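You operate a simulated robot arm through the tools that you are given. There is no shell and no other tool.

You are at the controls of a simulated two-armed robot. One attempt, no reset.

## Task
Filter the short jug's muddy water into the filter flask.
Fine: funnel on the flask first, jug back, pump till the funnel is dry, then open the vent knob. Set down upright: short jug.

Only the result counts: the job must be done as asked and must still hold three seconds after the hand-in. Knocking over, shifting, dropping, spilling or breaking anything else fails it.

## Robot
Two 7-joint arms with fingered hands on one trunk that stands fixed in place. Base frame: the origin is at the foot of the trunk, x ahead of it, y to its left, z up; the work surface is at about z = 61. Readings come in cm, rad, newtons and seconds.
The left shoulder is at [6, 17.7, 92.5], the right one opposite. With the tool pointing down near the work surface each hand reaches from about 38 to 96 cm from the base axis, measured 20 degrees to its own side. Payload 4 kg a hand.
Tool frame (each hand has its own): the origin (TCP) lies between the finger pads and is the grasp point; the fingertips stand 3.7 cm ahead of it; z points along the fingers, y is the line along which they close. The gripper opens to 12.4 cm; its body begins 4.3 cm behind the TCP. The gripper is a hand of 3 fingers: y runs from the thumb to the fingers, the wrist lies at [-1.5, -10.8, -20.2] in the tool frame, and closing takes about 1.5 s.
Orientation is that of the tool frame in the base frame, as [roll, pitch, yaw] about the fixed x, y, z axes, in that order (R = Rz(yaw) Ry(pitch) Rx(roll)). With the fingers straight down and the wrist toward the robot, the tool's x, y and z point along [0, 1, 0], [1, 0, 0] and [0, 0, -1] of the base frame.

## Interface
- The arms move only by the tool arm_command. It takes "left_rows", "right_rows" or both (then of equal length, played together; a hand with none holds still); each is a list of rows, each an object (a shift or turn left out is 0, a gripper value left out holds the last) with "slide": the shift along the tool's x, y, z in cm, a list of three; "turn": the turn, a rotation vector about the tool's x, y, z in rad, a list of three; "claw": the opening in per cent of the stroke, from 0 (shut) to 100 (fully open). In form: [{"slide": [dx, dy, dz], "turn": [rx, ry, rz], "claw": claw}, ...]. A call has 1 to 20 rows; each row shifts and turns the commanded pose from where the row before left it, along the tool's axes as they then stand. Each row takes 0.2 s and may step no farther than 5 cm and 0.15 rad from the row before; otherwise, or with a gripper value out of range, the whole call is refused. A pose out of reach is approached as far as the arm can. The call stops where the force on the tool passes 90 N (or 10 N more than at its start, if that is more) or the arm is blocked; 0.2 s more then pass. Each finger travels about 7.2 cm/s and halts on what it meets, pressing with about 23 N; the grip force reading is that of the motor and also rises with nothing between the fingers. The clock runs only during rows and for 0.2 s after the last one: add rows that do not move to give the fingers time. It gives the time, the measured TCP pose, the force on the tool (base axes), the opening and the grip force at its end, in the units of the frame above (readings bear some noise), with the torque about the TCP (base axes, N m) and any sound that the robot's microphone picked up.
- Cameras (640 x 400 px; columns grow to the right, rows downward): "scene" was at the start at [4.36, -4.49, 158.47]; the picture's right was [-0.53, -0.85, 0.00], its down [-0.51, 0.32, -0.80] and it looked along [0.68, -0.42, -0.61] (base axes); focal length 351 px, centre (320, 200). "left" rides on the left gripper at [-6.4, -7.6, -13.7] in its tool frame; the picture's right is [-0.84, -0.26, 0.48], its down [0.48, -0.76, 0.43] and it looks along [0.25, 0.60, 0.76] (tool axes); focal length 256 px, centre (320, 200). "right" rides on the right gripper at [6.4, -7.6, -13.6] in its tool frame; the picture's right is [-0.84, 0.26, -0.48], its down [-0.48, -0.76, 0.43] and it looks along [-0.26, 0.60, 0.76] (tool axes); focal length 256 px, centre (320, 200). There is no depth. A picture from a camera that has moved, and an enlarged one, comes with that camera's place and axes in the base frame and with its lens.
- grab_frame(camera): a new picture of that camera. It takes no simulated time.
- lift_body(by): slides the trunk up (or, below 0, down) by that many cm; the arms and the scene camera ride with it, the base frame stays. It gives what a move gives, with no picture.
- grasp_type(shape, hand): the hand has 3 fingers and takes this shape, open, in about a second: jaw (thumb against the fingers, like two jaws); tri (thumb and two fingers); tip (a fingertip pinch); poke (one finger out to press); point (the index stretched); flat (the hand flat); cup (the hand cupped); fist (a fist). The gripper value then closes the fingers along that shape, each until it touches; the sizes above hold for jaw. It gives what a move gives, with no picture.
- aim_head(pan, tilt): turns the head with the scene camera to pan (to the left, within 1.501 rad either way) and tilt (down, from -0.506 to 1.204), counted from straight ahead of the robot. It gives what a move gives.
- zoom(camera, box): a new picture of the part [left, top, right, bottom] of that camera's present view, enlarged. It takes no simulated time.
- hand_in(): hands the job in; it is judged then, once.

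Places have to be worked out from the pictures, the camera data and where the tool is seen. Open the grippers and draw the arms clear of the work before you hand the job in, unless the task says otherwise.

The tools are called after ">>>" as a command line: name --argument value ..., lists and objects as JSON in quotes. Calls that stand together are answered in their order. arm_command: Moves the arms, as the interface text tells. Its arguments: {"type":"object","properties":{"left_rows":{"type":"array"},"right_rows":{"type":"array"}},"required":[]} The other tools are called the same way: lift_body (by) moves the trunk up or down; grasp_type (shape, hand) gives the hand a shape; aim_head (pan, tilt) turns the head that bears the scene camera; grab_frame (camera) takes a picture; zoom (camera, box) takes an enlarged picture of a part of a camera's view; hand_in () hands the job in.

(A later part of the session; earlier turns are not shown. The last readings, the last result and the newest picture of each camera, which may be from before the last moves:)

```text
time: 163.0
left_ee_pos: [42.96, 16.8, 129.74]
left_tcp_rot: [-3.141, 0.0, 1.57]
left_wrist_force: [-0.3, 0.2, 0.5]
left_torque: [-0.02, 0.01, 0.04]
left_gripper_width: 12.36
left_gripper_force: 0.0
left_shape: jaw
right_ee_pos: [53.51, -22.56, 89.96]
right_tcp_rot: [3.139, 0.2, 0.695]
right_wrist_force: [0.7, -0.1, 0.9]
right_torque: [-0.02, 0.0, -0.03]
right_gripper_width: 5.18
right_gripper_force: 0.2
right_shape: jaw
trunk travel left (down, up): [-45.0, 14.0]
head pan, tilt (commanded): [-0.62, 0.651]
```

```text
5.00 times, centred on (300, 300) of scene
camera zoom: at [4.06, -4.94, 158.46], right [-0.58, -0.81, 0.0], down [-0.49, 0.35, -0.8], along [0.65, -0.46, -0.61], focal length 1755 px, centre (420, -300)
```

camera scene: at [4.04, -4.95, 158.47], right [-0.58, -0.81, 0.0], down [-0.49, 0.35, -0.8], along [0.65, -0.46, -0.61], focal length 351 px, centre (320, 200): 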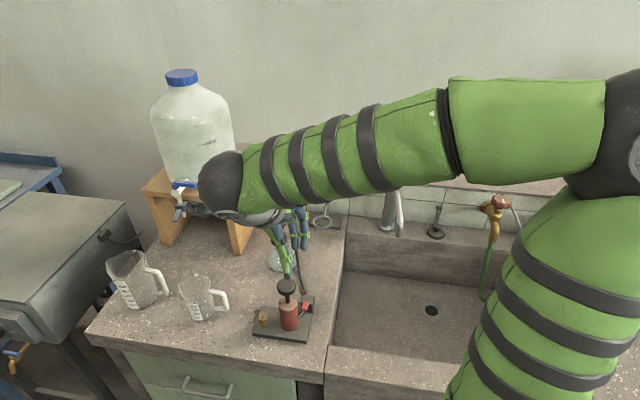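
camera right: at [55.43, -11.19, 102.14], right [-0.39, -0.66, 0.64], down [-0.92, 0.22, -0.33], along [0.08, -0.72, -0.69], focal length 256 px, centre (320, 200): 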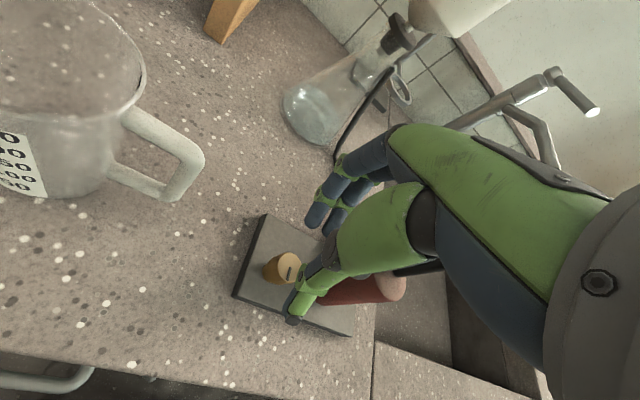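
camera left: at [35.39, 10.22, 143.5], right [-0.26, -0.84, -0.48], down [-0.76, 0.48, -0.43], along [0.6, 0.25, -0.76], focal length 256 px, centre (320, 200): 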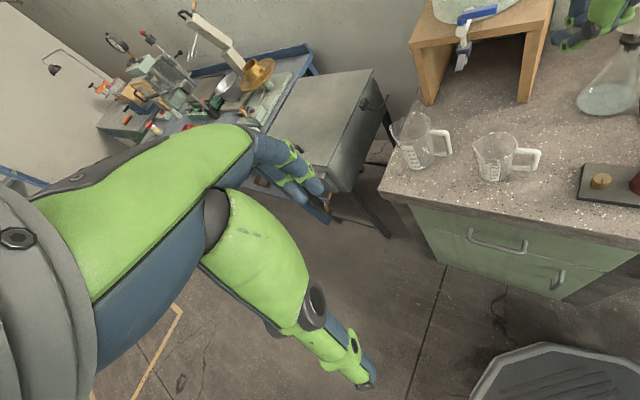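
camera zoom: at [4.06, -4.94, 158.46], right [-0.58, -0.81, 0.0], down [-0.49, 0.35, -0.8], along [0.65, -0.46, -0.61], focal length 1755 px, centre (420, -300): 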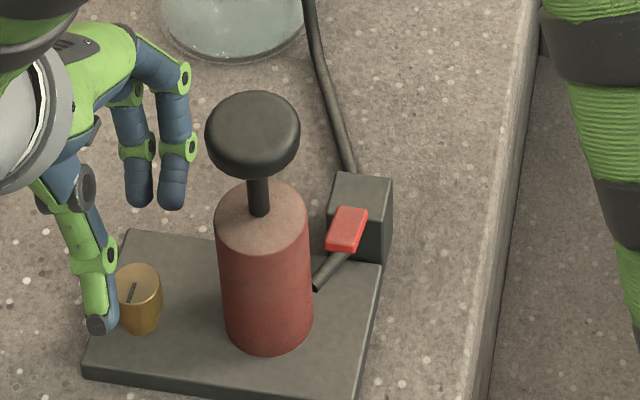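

Alignment is within 0.2 cm. I descend the last 3.3 cm so the fingertips surround the knob.

>>> arm_command --right_rows '[{"slide": [0.21, 0.035, 0.81]}, {"slide": [0.21, 0.035, 0.81]}, {"slide": [0.21, 0.035, 0.81]}, {"slide": [0.2, 0.035, 0.8]}, {}, {}]'

>>> zoom --camera "right" --box '[230, 170, 360, 350]'

>>> zoom --camera "scene" --box '[250, 260, 320, 350]'

```text
time: 164.4
left_ee_pos: [42.95, 16.64, 129.75]
left_tcp_rot: [-3.141, 0.001, 1.57]
left_wrist_force: [-0.1, -0.6, 0.0]
left_torque: [0.04, -0.03, 0.01]
left_gripper_width: 12.39
left_gripper_force: 0.0
left_shape: jaw
right_ee_pos: [53.74, -22.6, 86.73]
right_tcp_rot: [3.139, 0.198, 0.696]
right_wrist_force: [-0.8, 0.2, 0.0]
right_torque: [-0.01, 0.0, -0.03]
right_gripper_width: 5.19
right_gripper_force: 0.1
right_shape: jaw
trunk travel left (down, up): [-45.0, 14.0]
head pan, tilt (commanded): [-0.62, 0.651]
```

```text
2.22 times, centred on (295, 260) of right
camera zoom: at [55.65, -11.23, 98.94], right [-0.39, -0.66, 0.64], down [-0.92, 0.22, -0.33], along [0.08, -0.72, -0.69], focal length 569 px, centre (376, 67)
```

zoom: 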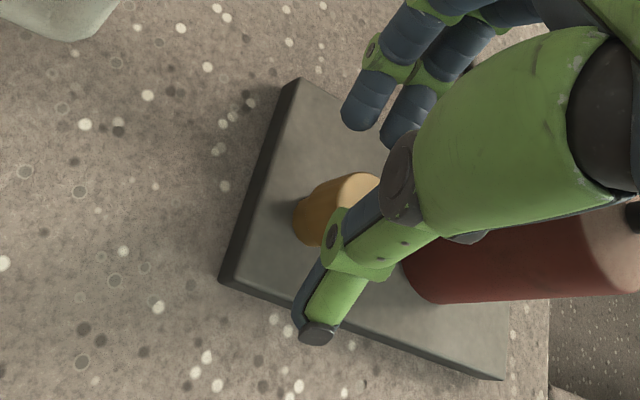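

```text
4.44 times, centred on (285, 305) of scene
camera zoom: at [4.07, -4.94, 158.46], right [-0.58, -0.81, 0.0], down [-0.49, 0.35, -0.8], along [0.65, -0.46, -0.61], focal length 1560 px, centre (476, -267)
```

zoom: 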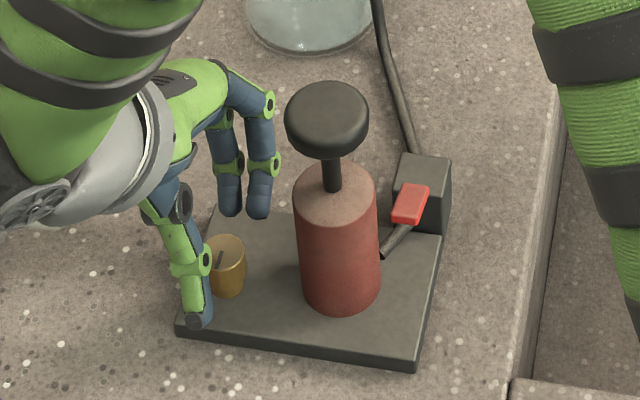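

The knob sits between thumb and fingertips. I raise 0.7 cm so only the tips grip it, then close gently.

>>> arm_command --right_rows '[{"slide": [-0.139, 0, -0.686]}, {"claw": 36}, {"claw": 31}, {"claw": 27}, {}]'

>>> arm_command --right_rows '[{"claw": 24}, {"claw": 21}, {}]'

>>> zoom --camera "scene" --box '[250, 260, 320, 350]'

>>> zoom --camera "right" --box '[230, 170, 360, 350]'

```text
time: 165.6
left_ee_pos: [42.97, 16.62, 129.83]
left_tcp_rot: [3.141, 0.0, 1.57]
left_wrist_force: [-0.1, -0.1, 0.4]
left_torque: [-0.01, -0.02, -0.01]
left_gripper_width: 12.38
left_gripper_force: 0.1
left_shape: jaw
right_ee_pos: [53.72, -22.63, 87.65]
right_tcp_rot: [3.14, 0.199, 0.696]
right_wrist_force: [-0.6, 0.2, 0.7]
right_torque: [0.03, -0.02, 0.04]
right_gripper_width: 3.38
right_gripper_force: 0.1
right_shape: jaw
trunk travel left (down, up): [-45.0, 14.0]
head pan, tilt (commanded): [-0.62, 0.651]
```

```text
time: 166.4
left_ee_pos: [42.9, 16.61, 129.77]
left_tcp_rot: [-3.14, 0.0, 1.57]
left_wrist_force: [-0.3, -0.2, 0.6]
left_torque: [-0.01, 0.01, 0.01]
left_gripper_width: 12.34
left_gripper_force: 0.0
left_shape: jaw
right_ee_pos: [53.69, -22.67, 87.61]
right_tcp_rot: [3.139, 0.199, 0.697]
right_wrist_force: [-0.9, -0.1, 0.2]
right_torque: [0.03, 0.01, -0.02]
right_gripper_width: 2.65
right_gripper_force: 0.1
right_shape: jaw
trunk travel left (down, up): [-45.0, 14.0]
head pan, tilt (commanded): [-0.62, 0.651]
```

```text
4.44 times, centred on (285, 305) of scene
camera zoom: at [4.06, -4.93, 158.46], right [-0.58, -0.81, 0.0], down [-0.49, 0.35, -0.8], along [0.65, -0.46, -0.61], focal length 1560 px, centre (476, -267)
```

zoom: 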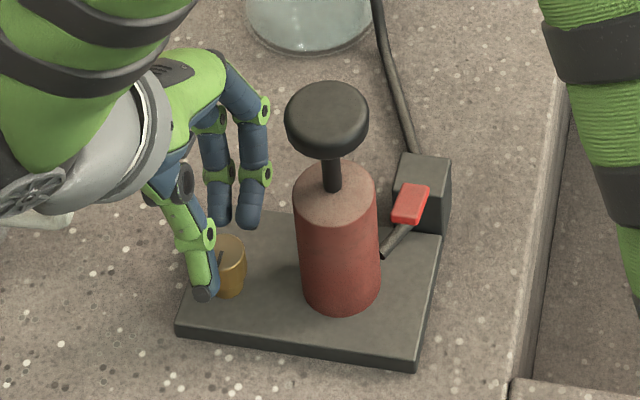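

```text
2.22 times, centred on (295, 260) of right
camera zoom: at [55.67, -11.21, 99.74], right [-0.39, -0.66, 0.64], down [-0.92, 0.22, -0.33], along [0.08, -0.72, -0.69], focal length 569 px, centre (376, 67)
```

zoom: 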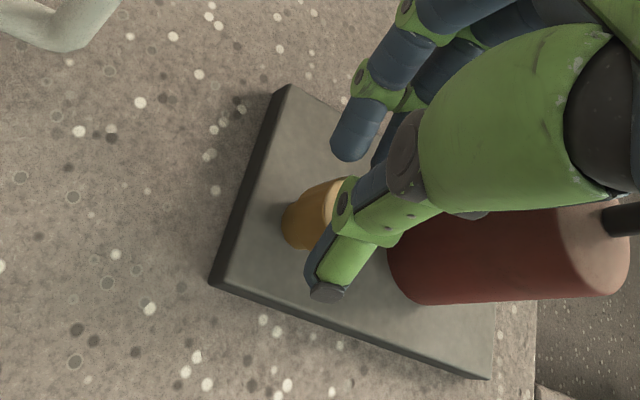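

Geometry checks out (knob is mostly hidden behind the thumb link). I keep closing.

>>> arm_command --right_rows '[{"claw": 19}, {"claw": 17}, {}]'

>>> arm_command --right_rows '[{"claw": 14}, {"claw": 11}, {}]'

>>> zoom --camera "scene" --box '[250, 260, 320, 350]'

```text
time: 167.2
left_ee_pos: [42.88, 16.66, 129.86]
left_tcp_rot: [-3.141, -0.001, 1.571]
left_wrist_force: [0.2, 0.0, -0.3]
left_torque: [0.01, -0.03, -0.03]
left_gripper_width: 12.38
left_gripper_force: 0.0
left_shape: jaw
right_ee_pos: [53.84, -22.59, 87.6]
right_tcp_rot: [3.14, 0.199, 0.698]
right_wrist_force: [-1.1, 2.8, 0.4]
right_torque: [0.09, 0.07, -0.03]
right_gripper_width: 2.34
right_gripper_force: 0.0
right_shape: jaw
trunk travel left (down, up): [-45.0, 14.0]
head pan, tilt (commanded): [-0.62, 0.651]
```

```text
time: 168.0
left_ee_pos: [42.87, 16.69, 129.74]
left_tcp_rot: [3.141, -0.001, 1.572]
left_wrist_force: [-0.5, 0.2, -0.2]
left_torque: [0.04, 0.0, 0.05]
left_gripper_width: 12.35
left_gripper_force: 0.1
left_shape: jaw
right_ee_pos: [53.84, -22.61, 87.66]
right_tcp_rot: [3.139, 0.2, 0.696]
right_wrist_force: [1.9, 2.1, 3.6]
right_torque: [0.03, -0.03, -0.01]
right_gripper_width: 1.59
right_gripper_force: 23.1
right_shape: jaw
trunk travel left (down, up): [-45.0, 14.0]
head pan, tilt (commanded): [-0.62, 0.651]
```

```text
4.44 times, centred on (285, 305) of scene
camera zoom: at [4.06, -4.92, 158.47], right [-0.58, -0.81, 0.0], down [-0.49, 0.35, -0.8], along [0.65, -0.46, -0.61], focal length 1560 px, centre (476, -267)
```

zoom: 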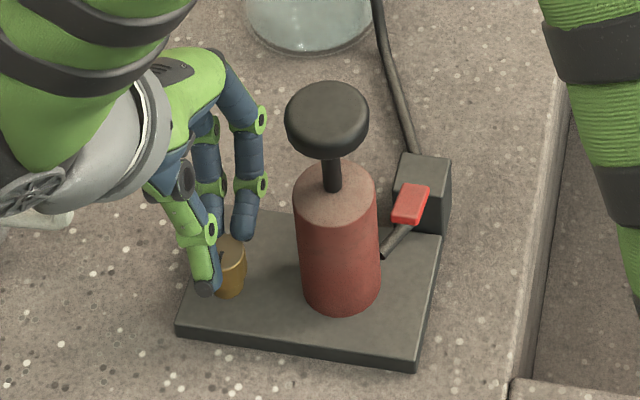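

Gripped (23 N). I check the gauge, then turn the knob counter-clockwise (seen from above) in small steps about its own axis.

>>> zoom --camera "scene" --box '[300, 110, 355, 150]'

>>> arm_command --right_rows '[{"slide": [0.04, -0.068, -0.008], "turn": [-0.0239, 0, -0.1176]}, {"slide": [0.04, -0.068, -0.008], "turn": [-0.0239, 0, -0.1176]}, {"slide": [0.04, -0.068, -0.008], "turn": [-0.0239, 0, -0.1176]}, {}]'

>>> zoom --camera "scene" --box '[250, 260, 320, 350]'

>>> zoom --camera "scene" --box '[300, 110, 355, 150]'

```text
10.00 times, centred on (328, 130) of scene
camera zoom: at [4.06, -4.92, 158.47], right [-0.58, -0.81, 0.0], down [-0.49, 0.35, -0.8], along [0.65, -0.46, -0.61], focal length 3509 px, centre (245, 900)
```

zoom: 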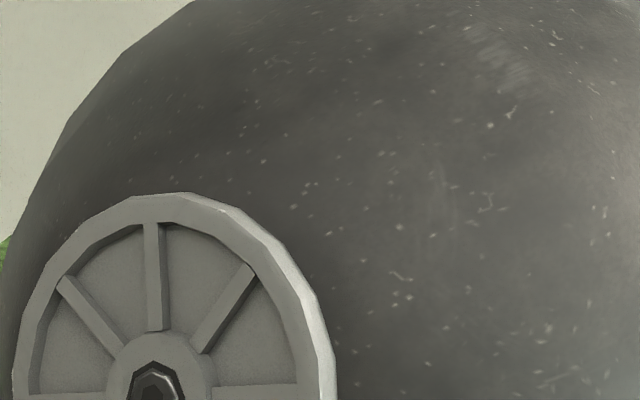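

```text
time: 169.0
left_ee_pos: [42.87, 16.61, 129.81]
left_tcp_rot: [3.141, -0.001, 1.569]
left_wrist_force: [0.1, 0.1, 0.1]
left_torque: [0.01, 0.0, 0.03]
left_gripper_width: 12.36
left_gripper_force: 0.0
left_shape: jaw
right_ee_pos: [53.68, -22.44, 87.57]
right_tcp_rot: [3.139, 0.2, 1.057]
right_wrist_force: [-1.9, 2.4, 14.1]
right_torque: [-0.08, 0.15, 0.0]
right_gripper_width: 1.58
right_gripper_force: 23.0
right_shape: jaw
trunk travel left (down, up): [-45.0, 14.0]
head pan, tilt (commanded): [-0.62, 0.651]
```

```text
4.44 times, centred on (285, 305) of scene
camera zoom: at [3.95, -4.89, 158.48], right [-0.58, -0.81, 0.0], down [-0.49, 0.35, -0.8], along [0.65, -0.46, -0.61], focal length 1560 px, centre (476, -267)
```

zoom: 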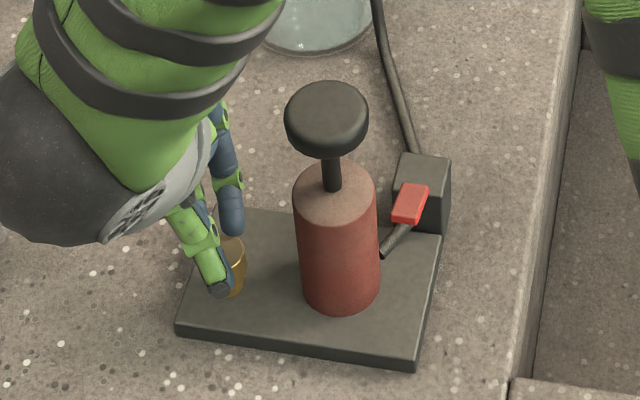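

```text
10.00 times, centred on (328, 130) of scene
camera zoom: at [3.95, -4.89, 158.48], right [-0.58, -0.81, 0.0], down [-0.49, 0.35, -0.8], along [0.65, -0.46, -0.61], focal length 3509 px, centre (245, 900)
```

zoom: 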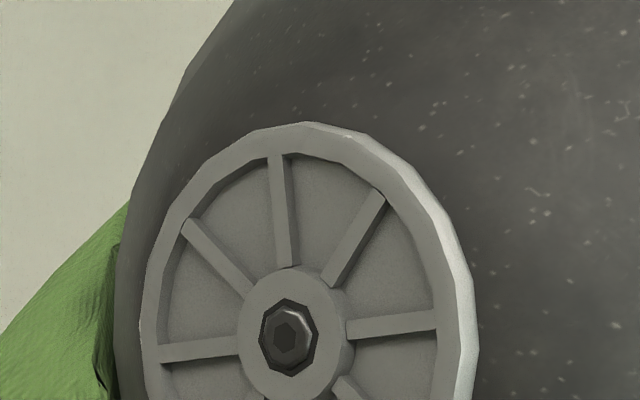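

I continue turning counter-clockwise.

>>> arm_command --right_rows '[{"slide": [0.04, -0.068, -0.008], "turn": [-0.0239, 0, -0.1176]}, {"slide": [0.04, -0.068, -0.008], "turn": [-0.0239, 0, -0.1176]}, {"slide": [0.04, -0.068, -0.008], "turn": [-0.0239, 0, -0.1176]}, {}]'

>>> grab_frame --camera "right"

>>> zoom --camera "left" --box '[540, 110, 640, 220]'

>>> zoom --camera "scene" --box '[250, 260, 320, 350]'

```text
time: 170.0
left_ee_pos: [42.69, 16.62, 129.98]
left_tcp_rot: [3.139, 0.0, 1.572]
left_wrist_force: [0.5, -0.4, 0.2]
left_torque: [0.0, -0.01, 0.01]
left_gripper_width: 12.35
left_gripper_force: 0.1
left_shape: jaw
right_ee_pos: [53.51, -22.15, 87.45]
right_tcp_rot: [-3.141, 0.201, 1.415]
right_wrist_force: [-9.9, -1.2, 17.0]
right_torque: [-0.15, 0.51, -0.12]
right_gripper_width: 1.69
right_gripper_force: 23.1
right_shape: jaw
trunk travel left (down, up): [-45.0, 14.0]
head pan, tilt (commanded): [-0.62, 0.651]
```

```text
taken
camera right: at [47.33, -12.23, 99.62], right [0.14, -0.76, 0.64], down [-0.84, -0.44, -0.33], along [0.53, -0.49, -0.69], focal length 256 px, centre (320, 200)
```

right: 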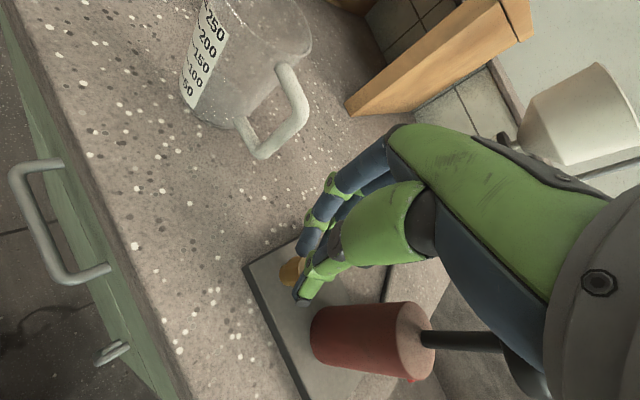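

```text
3.64 times, centred on (590, 165) of left
camera zoom: at [35.21, 10.26, 143.55], right [-0.26, -0.84, -0.48], down [-0.76, 0.48, -0.44], along [0.6, 0.25, -0.76], focal length 931 px, centre (-662, 327)
```

zoom: 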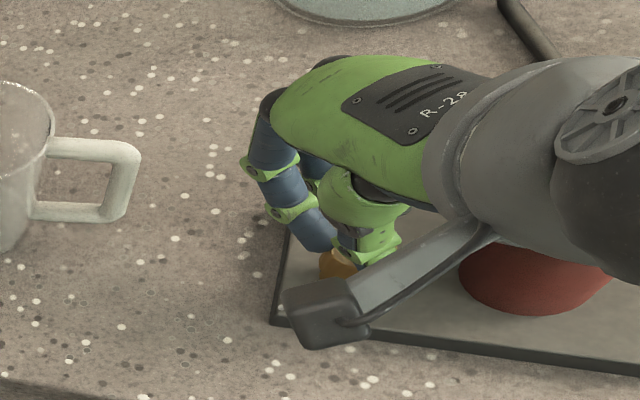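

```text
4.44 times, centred on (285, 305) of scene
camera zoom: at [3.86, -4.9, 158.47], right [-0.58, -0.81, 0.0], down [-0.49, 0.35, -0.8], along [0.65, -0.46, -0.6], focal length 1560 px, centre (476, -267)
```

zoom: 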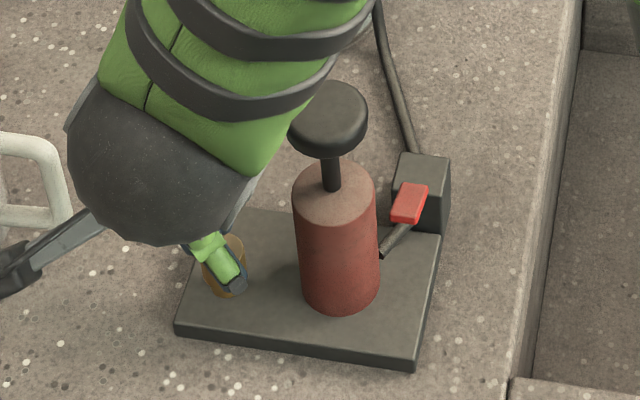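

Side force is building, so I release the knob and look at the pointer.

>>> arm_command --right_rows '[{"claw": 25}, {"claw": 42}, {}, {"slide": [-0.4, 0, -1.96]}, {"slide": [-0.6, 0, -2.94]}, {"slide": [-0.6, 0, -2.94]}, {"slide": [-0.4, 0, -1.96]}, {}]'

>>> grab_frame --camera "right"

>>> zoom --camera "scene" --box '[250, 260, 320, 350]'

>>> grab_frame --camera "scene"

```text
time: 171.8
left_ee_pos: [42.87, 16.62, 129.8]
left_tcp_rot: [-3.141, 0.0, 1.572]
left_wrist_force: [-0.2, -0.8, 0.6]
left_torque: [-0.01, -0.01, -0.01]
left_gripper_width: 12.34
left_gripper_force: 0.0
left_shape: jaw
right_ee_pos: [53.6, -21.97, 97.49]
right_tcp_rot: [3.141, 0.202, 1.416]
right_wrist_force: [-0.1, 0.5, 0.3]
right_torque: [0.02, 0.04, -0.03]
right_gripper_width: 5.18
right_gripper_force: 0.0
right_shape: jaw
trunk travel left (down, up): [-45.0, 14.0]
head pan, tilt (commanded): [-0.62, 0.651]
```

```text
taken
camera right: at [47.43, -12.13, 109.59], right [0.14, -0.76, 0.64], down [-0.84, -0.44, -0.33], along [0.53, -0.49, -0.69], focal length 256 px, centre (320, 200)
```

right: 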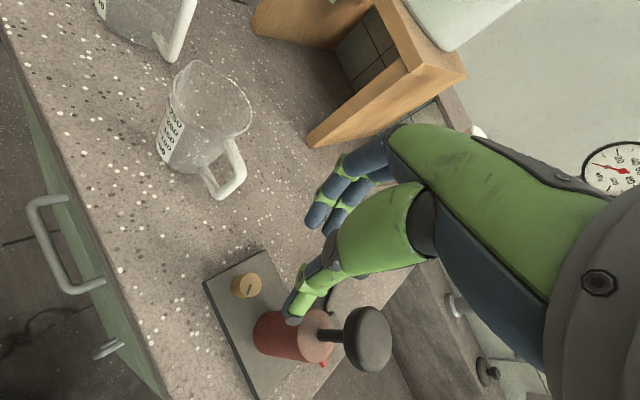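

```text
4.44 times, centred on (285, 305) of scene
camera zoom: at [4.07, -4.93, 158.46], right [-0.58, -0.81, 0.0], down [-0.49, 0.35, -0.8], along [0.65, -0.46, -0.61], focal length 1560 px, centre (476, -267)
```

zoom: 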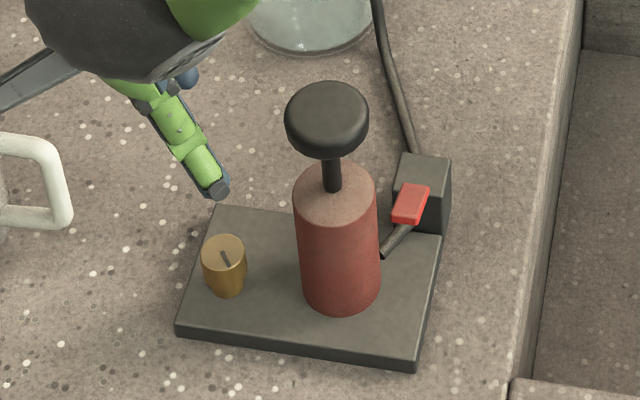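

```text
taken
camera scene: at [4.07, -4.93, 158.46], right [-0.58, -0.81, 0.0], down [-0.49, 0.35, -0.8], along [0.65, -0.46, -0.61], focal length 351 px, centre (320, 200)
```

scene: 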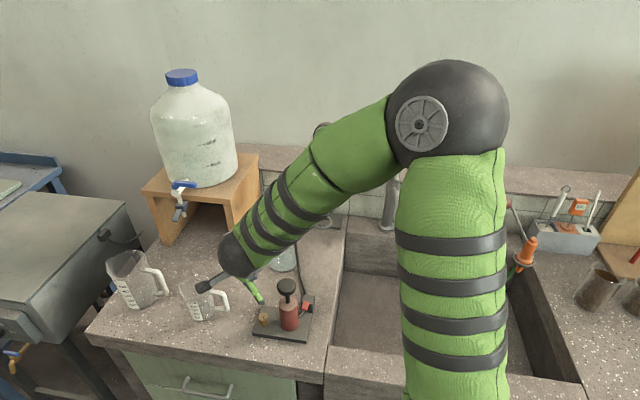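

The pointer turned about 30° counter-clockwise. I check the gauge in the right wrist camera.

>>> zoom --camera "right" --box '[570, 120, 640, 210]'

>>> zoom --camera "right" --box '[200, 240, 340, 370]'

```text
4.44 times, centred on (605, 165) of right
camera zoom: at [47.43, -12.13, 109.59], right [0.14, -0.76, 0.64], down [-0.84, -0.44, -0.33], along [0.53, -0.49, -0.69], focal length 1138 px, centre (-947, 356)
```

zoom: 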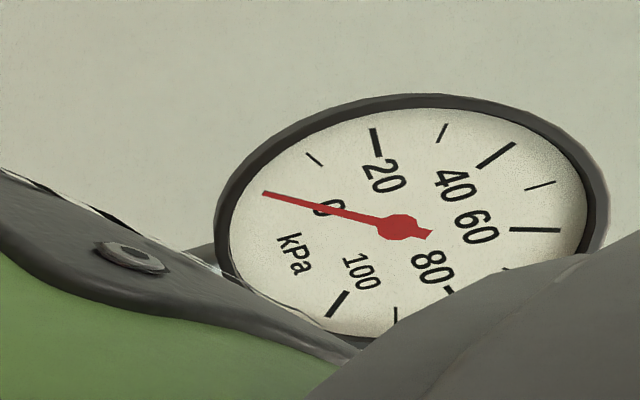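

```text
3.08 times, centred on (270, 305) of right
camera zoom: at [47.43, -12.13, 109.59], right [0.14, -0.76, 0.64], down [-0.84, -0.44, -0.33], along [0.53, -0.49, -0.69], focal length 788 px, centre (474, -123)
```

zoom: 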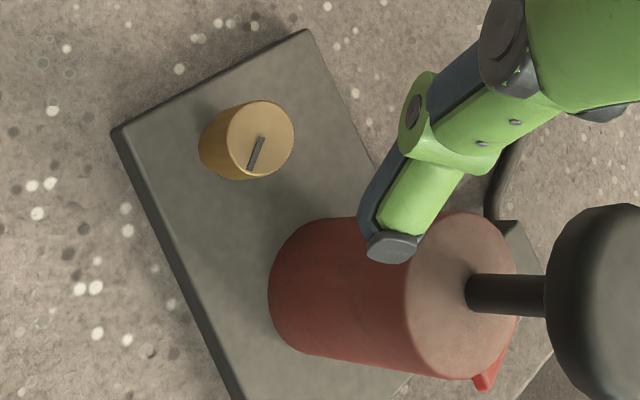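

Vacuum is essentially gone and CCW turning works; I'll turn the knob clearly further open. I rotate the hand back for a second bite and re-measure.

>>> arm_command --right_rows '[{"slide": [-0.04, 0.065, 0.008], "turn": [0.0228, 0, 0.1124]}, {"slide": [-0.04, 0.065, 0.008], "turn": [0.0228, 0, 0.1124]}, {"slide": [-0.04, 0.065, 0.008], "turn": [0.0228, 0, 0.1124]}, {"slide": [-0.04, 0.065, 0.008], "turn": [0.0228, 0, 0.1124]}, {"slide": [-0.04, 0.065, 0.008], "turn": [0.0228, 0, 0.1124]}, {"slide": [-0.04, 0.065, 0.008], "turn": [0.0228, 0, 0.1124]}, {"slide": [-0.04, 0.065, 0.008], "turn": [0.0228, 0, 0.1124]}, {}, {}]'

>>> zoom --camera "right" --box '[170, 200, 330, 350]'

>>> zoom --camera "scene" --box '[250, 260, 320, 350]'

>>> zoom --camera "scene" --box '[300, 110, 355, 150]'

```text
time: 173.8
left_ee_pos: [42.93, 16.7, 129.81]
left_tcp_rot: [-3.141, 0.001, 1.569]
left_wrist_force: [-0.9, 0.7, -0.4]
left_torque: [0.01, -0.05, -0.02]
left_gripper_width: 12.39
left_gripper_force: 0.1
left_shape: jaw
right_ee_pos: [54.01, -22.58, 97.38]
right_tcp_rot: [3.141, 0.199, 0.612]
right_wrist_force: [0.6, -0.6, -1.7]
right_torque: [-0.01, -0.01, -0.02]
right_gripper_width: 5.2
right_gripper_force: 0.0
right_shape: jaw
trunk travel left (down, up): [-45.0, 14.0]
head pan, tilt (commanded): [-0.62, 0.651]
```

```text
2.67 times, centred on (250, 275) of right
camera zoom: at [56.89, -11.4, 109.53], right [-0.45, -0.63, 0.64], down [-0.9, 0.3, -0.33], along [0.02, -0.72, -0.69], focal length 683 px, centre (507, 0)
```

zoom: 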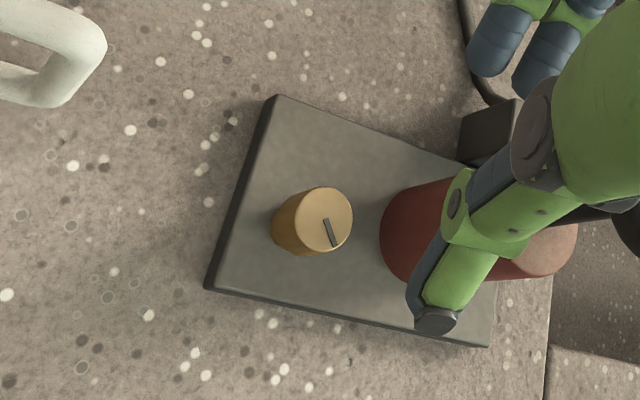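

```text
4.44 times, centred on (285, 305) of scene
camera zoom: at [4.06, -4.94, 158.46], right [-0.58, -0.81, 0.0], down [-0.49, 0.35, -0.8], along [0.65, -0.46, -0.61], focal length 1560 px, centre (476, -267)
```

zoom: 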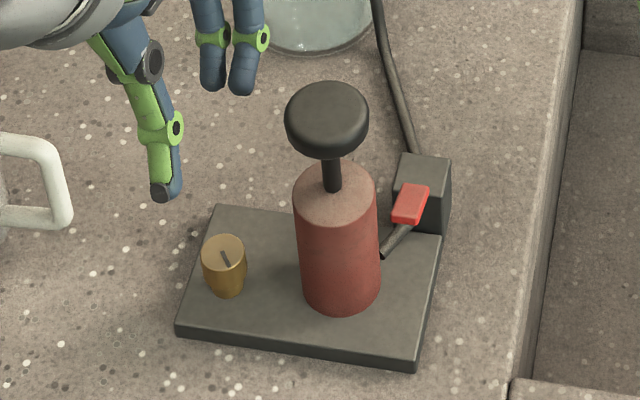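

```text
10.00 times, centred on (328, 130) of scene
camera zoom: at [4.06, -4.94, 158.46], right [-0.58, -0.81, 0.0], down [-0.49, 0.35, -0.8], along [0.65, -0.46, -0.61], focal length 3509 px, centre (245, 900)
```

zoom: 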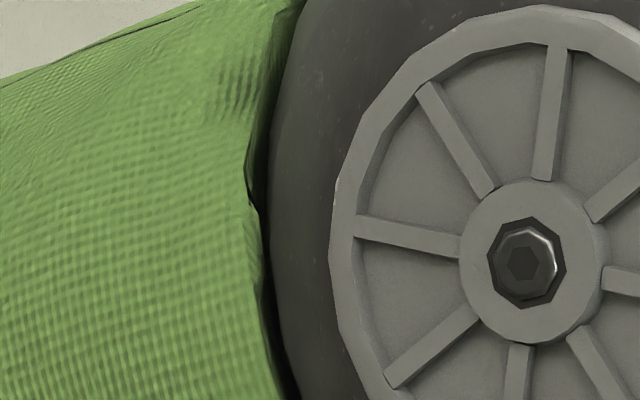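

Aligned again (offset ≈0.1 cm). I descend onto the knob and grip.

>>> arm_command --right_rows '[{"slide": [0.36, 0, 1.94]}, {"slide": [0.36, 0, 1.94]}, {"slide": [0.36, 0, 1.94]}, {"slide": [0.37, 0, 1.94]}, {"slide": [0.37, 0, 1.95]}, {}, {"claw": 30}, {"claw": 20}, {"claw": 12}, {"claw": 8}, {}, {}]'

>>> zoom --camera "scene" --box '[250, 260, 320, 350]'

```text
time: 176.4
left_ee_pos: [42.79, 16.61, 129.83]
left_tcp_rot: [3.14, -0.001, 1.572]
left_wrist_force: [-0.4, -0.9, 0.7]
left_torque: [0.01, -0.03, -0.02]
left_gripper_width: 12.37
left_gripper_force: 0.0
left_shape: jaw
right_ee_pos: [53.65, -22.67, 87.43]
right_tcp_rot: [3.14, 0.199, 0.613]
right_wrist_force: [2.0, 2.9, 2.2]
right_torque: [0.07, -0.02, -0.03]
right_gripper_width: 1.76
right_gripper_force: 23.1
right_shape: jaw
trunk travel left (down, up): [-45.0, 14.0]
head pan, tilt (commanded): [-0.62, 0.651]
```

```text
4.44 times, centred on (285, 305) of scene
camera zoom: at [4.07, -4.9, 158.47], right [-0.58, -0.81, 0.0], down [-0.49, 0.35, -0.8], along [0.65, -0.46, -0.61], focal length 1560 px, centre (476, -267)
```

zoom: 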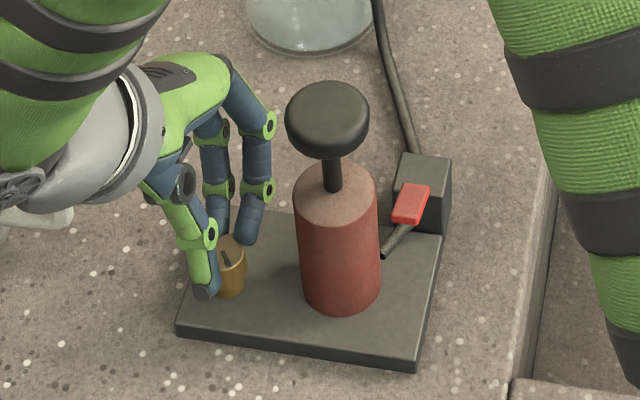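

Gripped again with low side force. I turn counter-clockwise in two stages, watching the forces.

>>> arm_command --right_rows '[{"slide": [0.038, -0.064, -0.008], "turn": [-0.0226, 0, -0.1111]}, {"slide": [0.038, -0.064, -0.008], "turn": [-0.0226, 0, -0.1111]}, {"slide": [0.038, -0.064, -0.008], "turn": [-0.0226, 0, -0.1111]}, {"slide": [0.038, -0.064, -0.008], "turn": [-0.0226, 0, -0.1111]}, {}]'

>>> zoom --camera "scene" --box '[250, 260, 320, 350]'

>>> arm_command --right_rows '[{"slide": [0.038, -0.064, -0.008], "turn": [-0.0226, 0, -0.1111]}, {"slide": [0.038, -0.064, -0.008], "turn": [-0.0226, 0, -0.1111]}, {"slide": [0.038, -0.064, -0.008], "turn": [-0.0226, 0, -0.1111]}, {}]'

>>> zoom --camera "scene" --box '[250, 260, 320, 350]'

>>> grab_frame --camera "right"

```text
time: 177.6
left_ee_pos: [42.79, 16.64, 129.95]
left_tcp_rot: [3.141, 0.0, 1.572]
left_wrist_force: [0.0, 0.8, 0.1]
left_torque: [0.01, 0.02, 0.0]
left_gripper_width: 12.34
left_gripper_force: 0.1
left_shape: jaw
right_ee_pos: [53.75, -22.52, 87.46]
right_tcp_rot: [3.14, 0.199, 1.07]
right_wrist_force: [-11.7, 7.7, -7.6]
right_torque: [0.23, 0.36, -0.1]
right_gripper_width: 1.85
right_gripper_force: 23.0
right_shape: jaw
trunk travel left (down, up): [-45.0, 14.0]
head pan, tilt (commanded): [-0.62, 0.651]
```

```text
4.44 times, centred on (285, 305) of scene
camera zoom: at [4.0, -4.89, 158.46], right [-0.58, -0.81, 0.0], down [-0.49, 0.35, -0.8], along [0.65, -0.46, -0.61], focal length 1560 px, centre (476, -267)
```

zoom: 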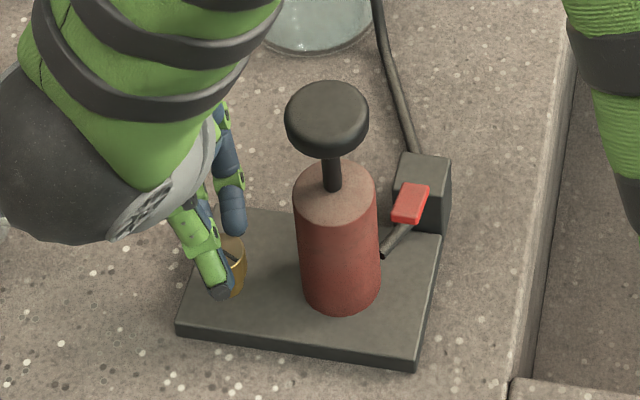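

```text
time: 178.6
left_ee_pos: [42.88, 16.67, 129.88]
left_tcp_rot: [3.14, -0.001, 1.571]
left_wrist_force: [-0.1, -0.2, 0.5]
left_torque: [0.02, 0.04, -0.04]
left_gripper_width: 12.39
left_gripper_force: 0.0
left_shape: jaw
right_ee_pos: [53.58, -22.21, 87.52]
right_tcp_rot: [-3.141, 0.201, 1.409]
right_wrist_force: [-16.3, 2.0, -8.0]
right_torque: [0.05, 0.42, -0.09]
right_gripper_width: 1.87
right_gripper_force: 23.1
right_shape: jaw
trunk travel left (down, up): [-45.0, 14.0]
head pan, tilt (commanded): [-0.62, 0.651]
```

```text
4.44 times, centred on (285, 305) of scene
camera zoom: at [3.96, -4.95, 158.47], right [-0.58, -0.81, 0.0], down [-0.49, 0.35, -0.8], along [0.65, -0.46, -0.61], focal length 1560 px, centre (476, -267)
```

zoom: 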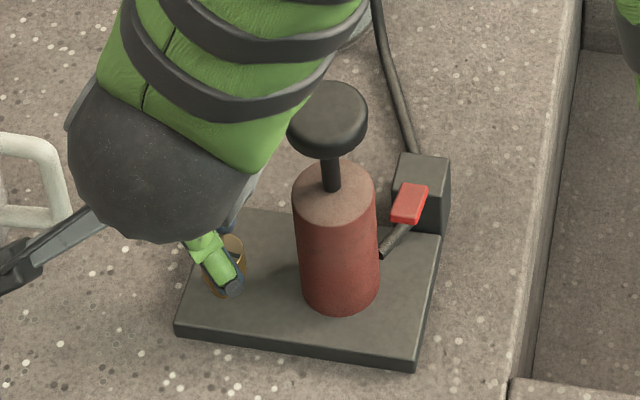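

```text
taken
camera right: at [47.44, -12.35, 99.69], right [0.14, -0.76, 0.64], down [-0.84, -0.43, -0.33], along [0.52, -0.49, -0.69], focal length 256 px, centre (320, 200)
```

right: 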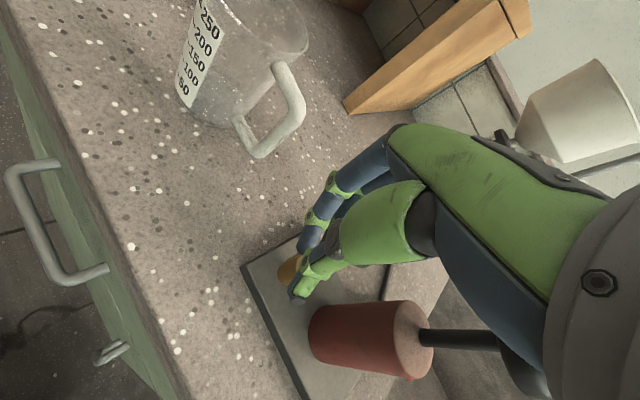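

I relieve the side load by 0.15 cm, then release, rise and check the pointer.

>>> arm_command --right_rows '[{"slide": [-0.02, -0.12, 0]}, {}, {"claw": 25}, {"claw": 42}, {}, {"slide": [-0.4, 0, -1.96]}, {"slide": [-0.6, 0, -2.94]}, {"slide": [-0.6, 0, -2.94]}, {"slide": [-0.4, 0, -1.96]}, {}]'

>>> zoom --camera "scene" --box '[250, 260, 320, 350]'

>>> zoom --camera "right" --box '[200, 240, 340, 370]'

>>> zoom --camera "right" --box '[570, 120, 640, 210]'

```text
time: 180.8
left_ee_pos: [42.96, 16.62, 129.88]
left_tcp_rot: [3.14, -0.001, 1.571]
left_wrist_force: [-0.7, 0.1, 0.1]
left_torque: [-0.01, -0.01, 0.03]
left_gripper_width: 12.37
left_gripper_force: 0.0
left_shape: jaw
right_ee_pos: [53.58, -22.51, 97.76]
right_tcp_rot: [3.138, 0.201, 1.407]
right_wrist_force: [-0.4, 0.0, -0.2]
right_torque: [0.0, 0.02, -0.01]
right_gripper_width: 5.17
right_gripper_force: 0.0
right_shape: jaw
trunk travel left (down, up): [-45.0, 14.0]
head pan, tilt (commanded): [-0.62, 0.651]
```

```text
4.44 times, centred on (285, 305) of scene
camera zoom: at [4.07, -4.93, 158.46], right [-0.58, -0.81, 0.0], down [-0.49, 0.35, -0.8], along [0.65, -0.46, -0.61], focal length 1560 px, centre (476, -267)
```

zoom: 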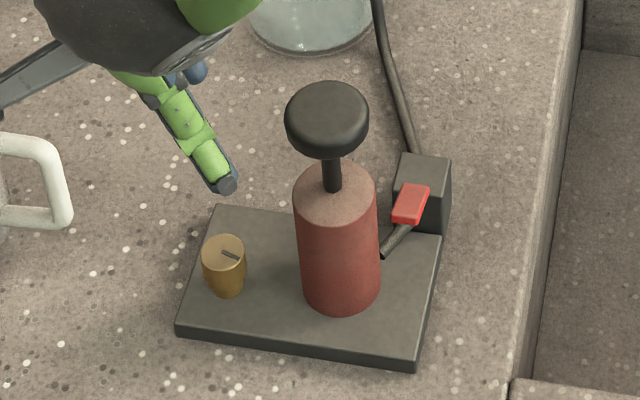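

```text
3.08 times, centred on (270, 305) of right
camera zoom: at [47.43, -12.5, 109.8], right [0.13, -0.76, 0.64], down [-0.84, -0.43, -0.33], along [0.52, -0.49, -0.69], focal length 788 px, centre (474, -123)
```

zoom: 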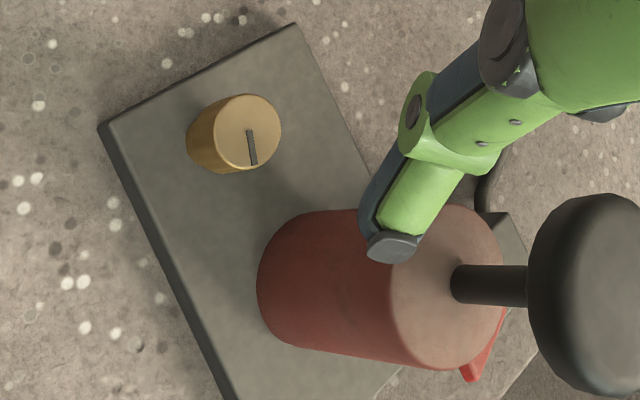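

```text
4.44 times, centred on (605, 165) of right
camera zoom: at [47.43, -12.5, 109.8], right [0.13, -0.76, 0.64], down [-0.84, -0.43, -0.33], along [0.52, -0.49, -0.69], focal length 1138 px, centre (-947, 356)
```

zoom: 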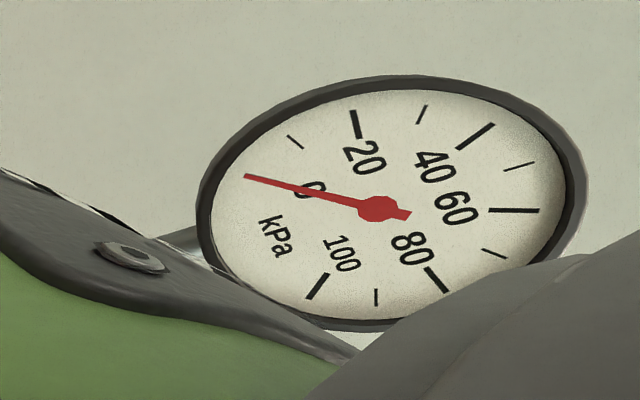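

Pointer has now turned ~70° in total. One more bite to get it fully open: rotate back, re-measure.

>>> arm_command --right_rows '[{"slide": [-0.04, 0.065, 0.008], "turn": [0.0226, 0, 0.1111]}, {"slide": [-0.04, 0.065, 0.008], "turn": [0.0226, 0, 0.1111]}, {"slide": [-0.04, 0.065, 0.008], "turn": [0.0226, 0, 0.1111]}, {"slide": [-0.04, 0.065, 0.008], "turn": [0.0226, 0, 0.1111]}, {"slide": [-0.04, 0.065, 0.008], "turn": [0.0226, 0, 0.1111]}, {"slide": [-0.04, 0.065, 0.008], "turn": [0.0226, 0, 0.1111]}, {"slide": [-0.04, 0.065, 0.008], "turn": [0.0226, 0, 0.1111]}, {}, {}]'

>>> zoom --camera "right" --box '[170, 200, 330, 350]'

```text
time: 182.8
left_ee_pos: [42.95, 16.69, 129.8]
left_tcp_rot: [-3.141, 0.002, 1.57]
left_wrist_force: [-0.5, 0.1, 0.7]
left_torque: [-0.03, -0.02, -0.04]
left_gripper_width: 12.41
left_gripper_force: 0.0
left_shape: jaw
right_ee_pos: [53.84, -22.68, 97.47]
right_tcp_rot: [-3.141, 0.199, 0.614]
right_wrist_force: [-0.4, 0.9, -0.2]
right_torque: [0.0, 0.0, -0.01]
right_gripper_width: 5.18
right_gripper_force: 0.0
right_shape: jaw
trunk travel left (down, up): [-45.0, 14.0]
head pan, tilt (commanded): [-0.62, 0.651]
```

```text
2.67 times, centred on (250, 275) of right
camera zoom: at [56.65, -11.43, 109.67], right [-0.45, -0.63, 0.64], down [-0.89, 0.3, -0.33], along [0.02, -0.72, -0.69], focal length 683 px, centre (507, 0)
```

zoom: 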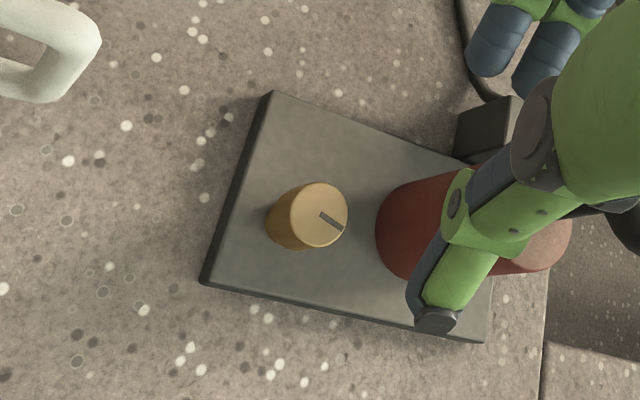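

>>> arm_command --right_rows '[{"slide": [0.396, 0.018, 1.95]}, {"slide": [0.396, 0.018, 1.95]}, {"slide": [0.396, 0.018, 1.95]}, {"slide": [0.396, 0.018, 1.95]}, {"slide": [0.396, 0.018, 1.97]}, {}, {"claw": 30}, {"claw": 20}, {"claw": 12}, {"claw": 8}, {}, {}]'

>>> arm_command --right_rows '[{"slide": [0.036, -0.068, -0.008], "turn": [-0.0226, 0, -0.1111]}, {"slide": [0.036, -0.07, -0.008], "turn": [-0.0226, 0, -0.1111]}, {"slide": [0.036, -0.07, -0.008], "turn": [-0.0226, 0, -0.1111]}, {"slide": [0.036, -0.08, -0.008], "turn": [-0.0226, 0, -0.1111]}, {}]'

>>> zoom --camera "scene" --box '[250, 260, 320, 350]'

```text
time: 185.4
left_ee_pos: [42.89, 16.64, 129.79]
left_tcp_rot: [3.141, 0.0, 1.57]
left_wrist_force: [0.1, 0.5, -0.4]
left_torque: [0.02, -0.01, 0.02]
left_gripper_width: 12.36
left_gripper_force: 0.0
left_shape: jaw
right_ee_pos: [53.78, -22.63, 87.38]
right_tcp_rot: [3.141, 0.2, 0.612]
right_wrist_force: [2.3, 4.4, 2.2]
right_torque: [0.09, -0.03, -0.06]
right_gripper_width: 1.68
right_gripper_force: 22.5
right_shape: jaw
trunk travel left (down, up): [-45.0, 14.0]
head pan, tilt (commanded): [-0.62, 0.651]
```

```text
time: 186.6
left_ee_pos: [42.78, 16.62, 129.93]
left_tcp_rot: [3.141, 0.001, 1.57]
left_wrist_force: [0.0, -0.7, -0.4]
left_torque: [-0.02, -0.01, -0.01]
left_gripper_width: 12.35
left_gripper_force: 0.1
left_shape: jaw
right_ee_pos: [53.53, -22.57, 87.47]
right_tcp_rot: [-3.141, 0.2, 1.07]
right_wrist_force: [-8.0, 8.4, -1.9]
right_torque: [0.31, 0.27, -0.09]
right_gripper_width: 1.72
right_gripper_force: 22.8
right_shape: jaw
trunk travel left (down, up): [-45.0, 14.0]
head pan, tilt (commanded): [-0.62, 0.651]
```

```text
4.44 times, centred on (285, 305) of scene
camera zoom: at [4.0, -4.87, 158.46], right [-0.58, -0.81, 0.0], down [-0.49, 0.35, -0.8], along [0.65, -0.46, -0.61], focal length 1560 px, centre (476, -267)
```

zoom: 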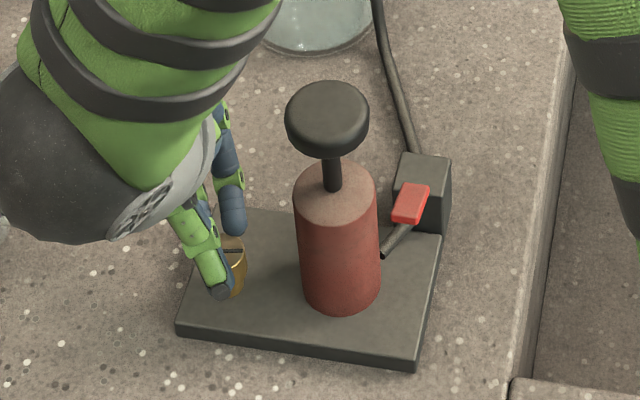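

The pointer passes 90° of turn (now ~100°). I finish this bite and look.

>>> arm_command --right_rows '[{"slide": [0.036, -0.085, -0.008], "turn": [-0.0226, 0, -0.1111]}, {"slide": [0.036, -0.085, -0.008], "turn": [-0.0226, 0, -0.1111]}, {"slide": [0.036, -0.085, -0.008], "turn": [-0.0226, 0, -0.1111]}, {}]'

>>> arm_command --right_rows '[{"claw": 25}, {"claw": 42}, {}, {"slide": [-0.4, 0, -1.96]}, {"slide": [-0.6, 0, -2.94]}, {"slide": [-0.6, 0, -2.94]}, {"slide": [-0.6, 0, -2.94]}, {"slide": [-0.6, 0, -2.94]}, {}]'

>>> zoom --camera "scene" --box '[250, 260, 320, 350]'

>>> zoom --camera "right" --box '[200, 220, 340, 350]'

>>> grab_frame --camera "right"

```text
time: 187.6
left_ee_pos: [42.8, 16.69, 129.94]
left_tcp_rot: [-3.141, 0.0, 1.571]
left_wrist_force: [-0.7, 0.3, 0.2]
left_torque: [0.03, 0.04, 0.02]
left_gripper_width: 12.34
left_gripper_force: 0.0
left_shape: jaw
right_ee_pos: [53.46, -22.35, 87.61]
right_tcp_rot: [-3.141, 0.201, 1.409]
right_wrist_force: [-12.4, 4.6, -6.5]
right_torque: [0.16, 0.39, -0.06]
right_gripper_width: 1.73
right_gripper_force: 23.0
right_shape: jaw
trunk travel left (down, up): [-45.0, 14.0]
head pan, tilt (commanded): [-0.62, 0.651]
```

```text
time: 189.6
left_ee_pos: [42.85, 16.6, 129.84]
left_tcp_rot: [3.141, -0.002, 1.571]
left_wrist_force: [-0.2, 0.7, 0.1]
left_torque: [-0.03, 0.0, 0.0]
left_gripper_width: 12.38
left_gripper_force: 0.0
left_shape: jaw
right_ee_pos: [53.62, -22.64, 101.73]
right_tcp_rot: [-3.141, 0.201, 1.408]
right_wrist_force: [-1.0, 0.7, 0.6]
right_torque: [-0.01, 0.0, 0.0]
right_gripper_width: 5.17
right_gripper_force: 0.1
right_shape: jaw
trunk travel left (down, up): [-45.0, 14.0]
head pan, tilt (commanded): [-0.62, 0.651]
```

```text
4.44 times, centred on (285, 305) of scene
camera zoom: at [4.07, -4.93, 158.46], right [-0.58, -0.81, 0.0], down [-0.49, 0.35, -0.8], along [0.65, -0.46, -0.61], focal length 1560 px, centre (476, -267)
```

zoom: 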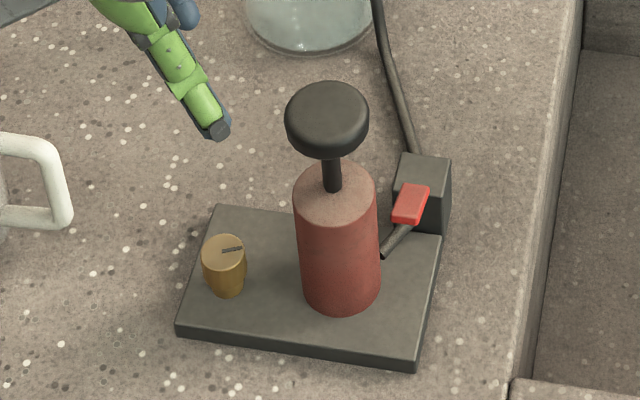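

```text
3.08 times, centred on (270, 285) of right
camera zoom: at [47.49, -12.59, 113.84], right [0.13, -0.76, 0.64], down [-0.84, -0.43, -0.33], along [0.52, -0.49, -0.69], focal length 788 px, centre (474, -62)
```

zoom: 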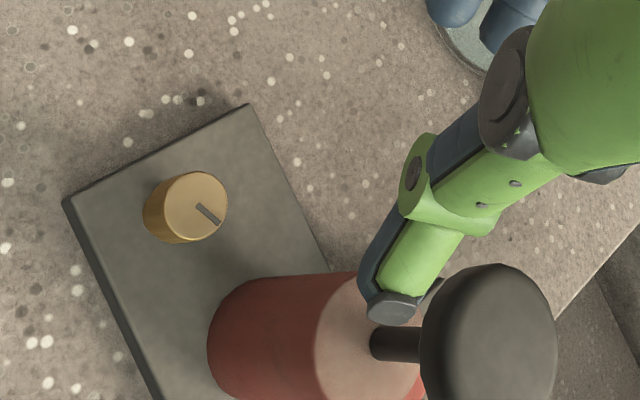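

```text
taken
camera right: at [47.49, -12.59, 113.84], right [0.13, -0.76, 0.64], down [-0.84, -0.43, -0.33], along [0.52, -0.49, -0.69], focal length 256 px, centre (320, 200)
```

right: 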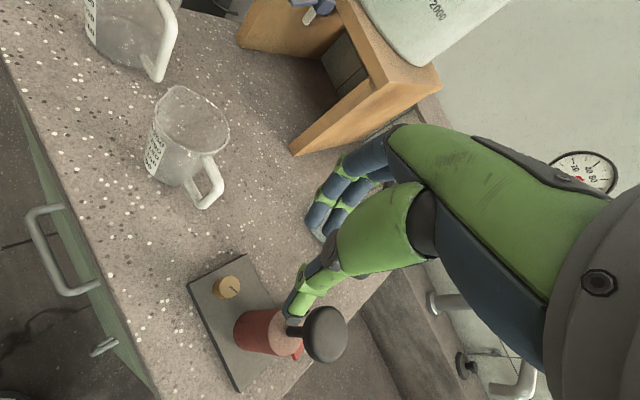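

Total turn is now ~117° counter-clockwise. To verify the vent is really open I'll test with a few pump strokes: the gauge should stay at zero.

>>> arm_command --right_rows '[{"claw": 0, "turn": [0, 0.1, 0]}, {"turn": [0, 0.1, 0]}, {"slide": [0, 0, -2.25]}, {"slide": [0, 0, -2.25]}, {"slide": [-1.97, -0.98, 0]}, {"slide": [-1.97, -0.98, 0]}, {"slide": [-1.98, -0.98, 0]}, {}, {}]'

>>> grab_frame --camera "right"

>>> zoom --camera "scene" --box '[300, 110, 355, 150]'

```text
time: 191.6
left_ee_pos: [42.96, 16.72, 129.84]
left_tcp_rot: [-3.141, -0.001, 1.57]
left_wrist_force: [0.3, 0.6, 0.8]
left_torque: [-0.01, 0.0, 0.02]
left_gripper_width: 12.36
left_gripper_force: 0.0
left_shape: jaw
right_ee_pos: [49.74, -27.77, 105.93]
right_tcp_rot: [3.141, 0.001, 1.408]
right_wrist_force: [-0.8, -0.2, -0.4]
right_torque: [-0.01, -0.03, 0.0]
right_gripper_width: 0.0
right_gripper_force: 22.9
right_shape: jaw
trunk travel left (down, up): [-45.0, 14.0]
head pan, tilt (commanded): [-0.62, 0.651]
```

```text
taken
camera right: at [43.26, -20.45, 119.6], right [0.12, -0.87, 0.48], down [-0.83, -0.35, -0.44], along [0.55, -0.35, -0.76], focal length 256 px, centre (320, 200)
```

right: 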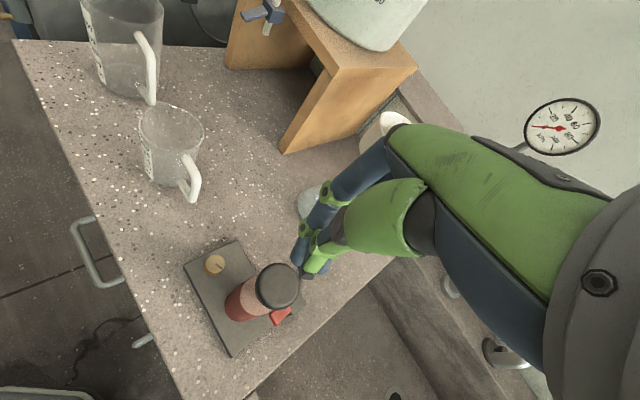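

```text
10.00 times, centred on (328, 130) of scene
camera zoom: at [4.06, -4.94, 158.46], right [-0.58, -0.81, 0.0], down [-0.49, 0.35, -0.8], along [0.65, -0.46, -0.61], focal length 3509 px, centre (245, 900)
```

zoom: 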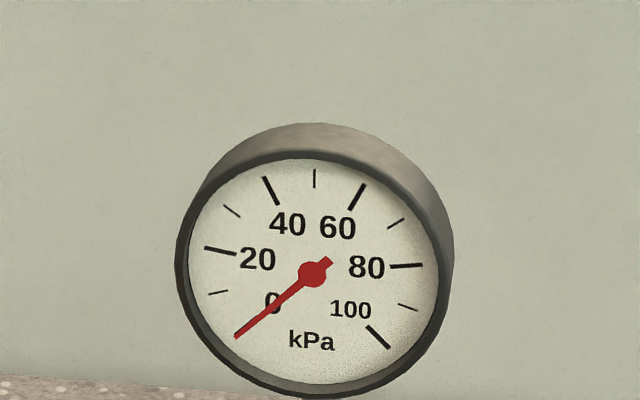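

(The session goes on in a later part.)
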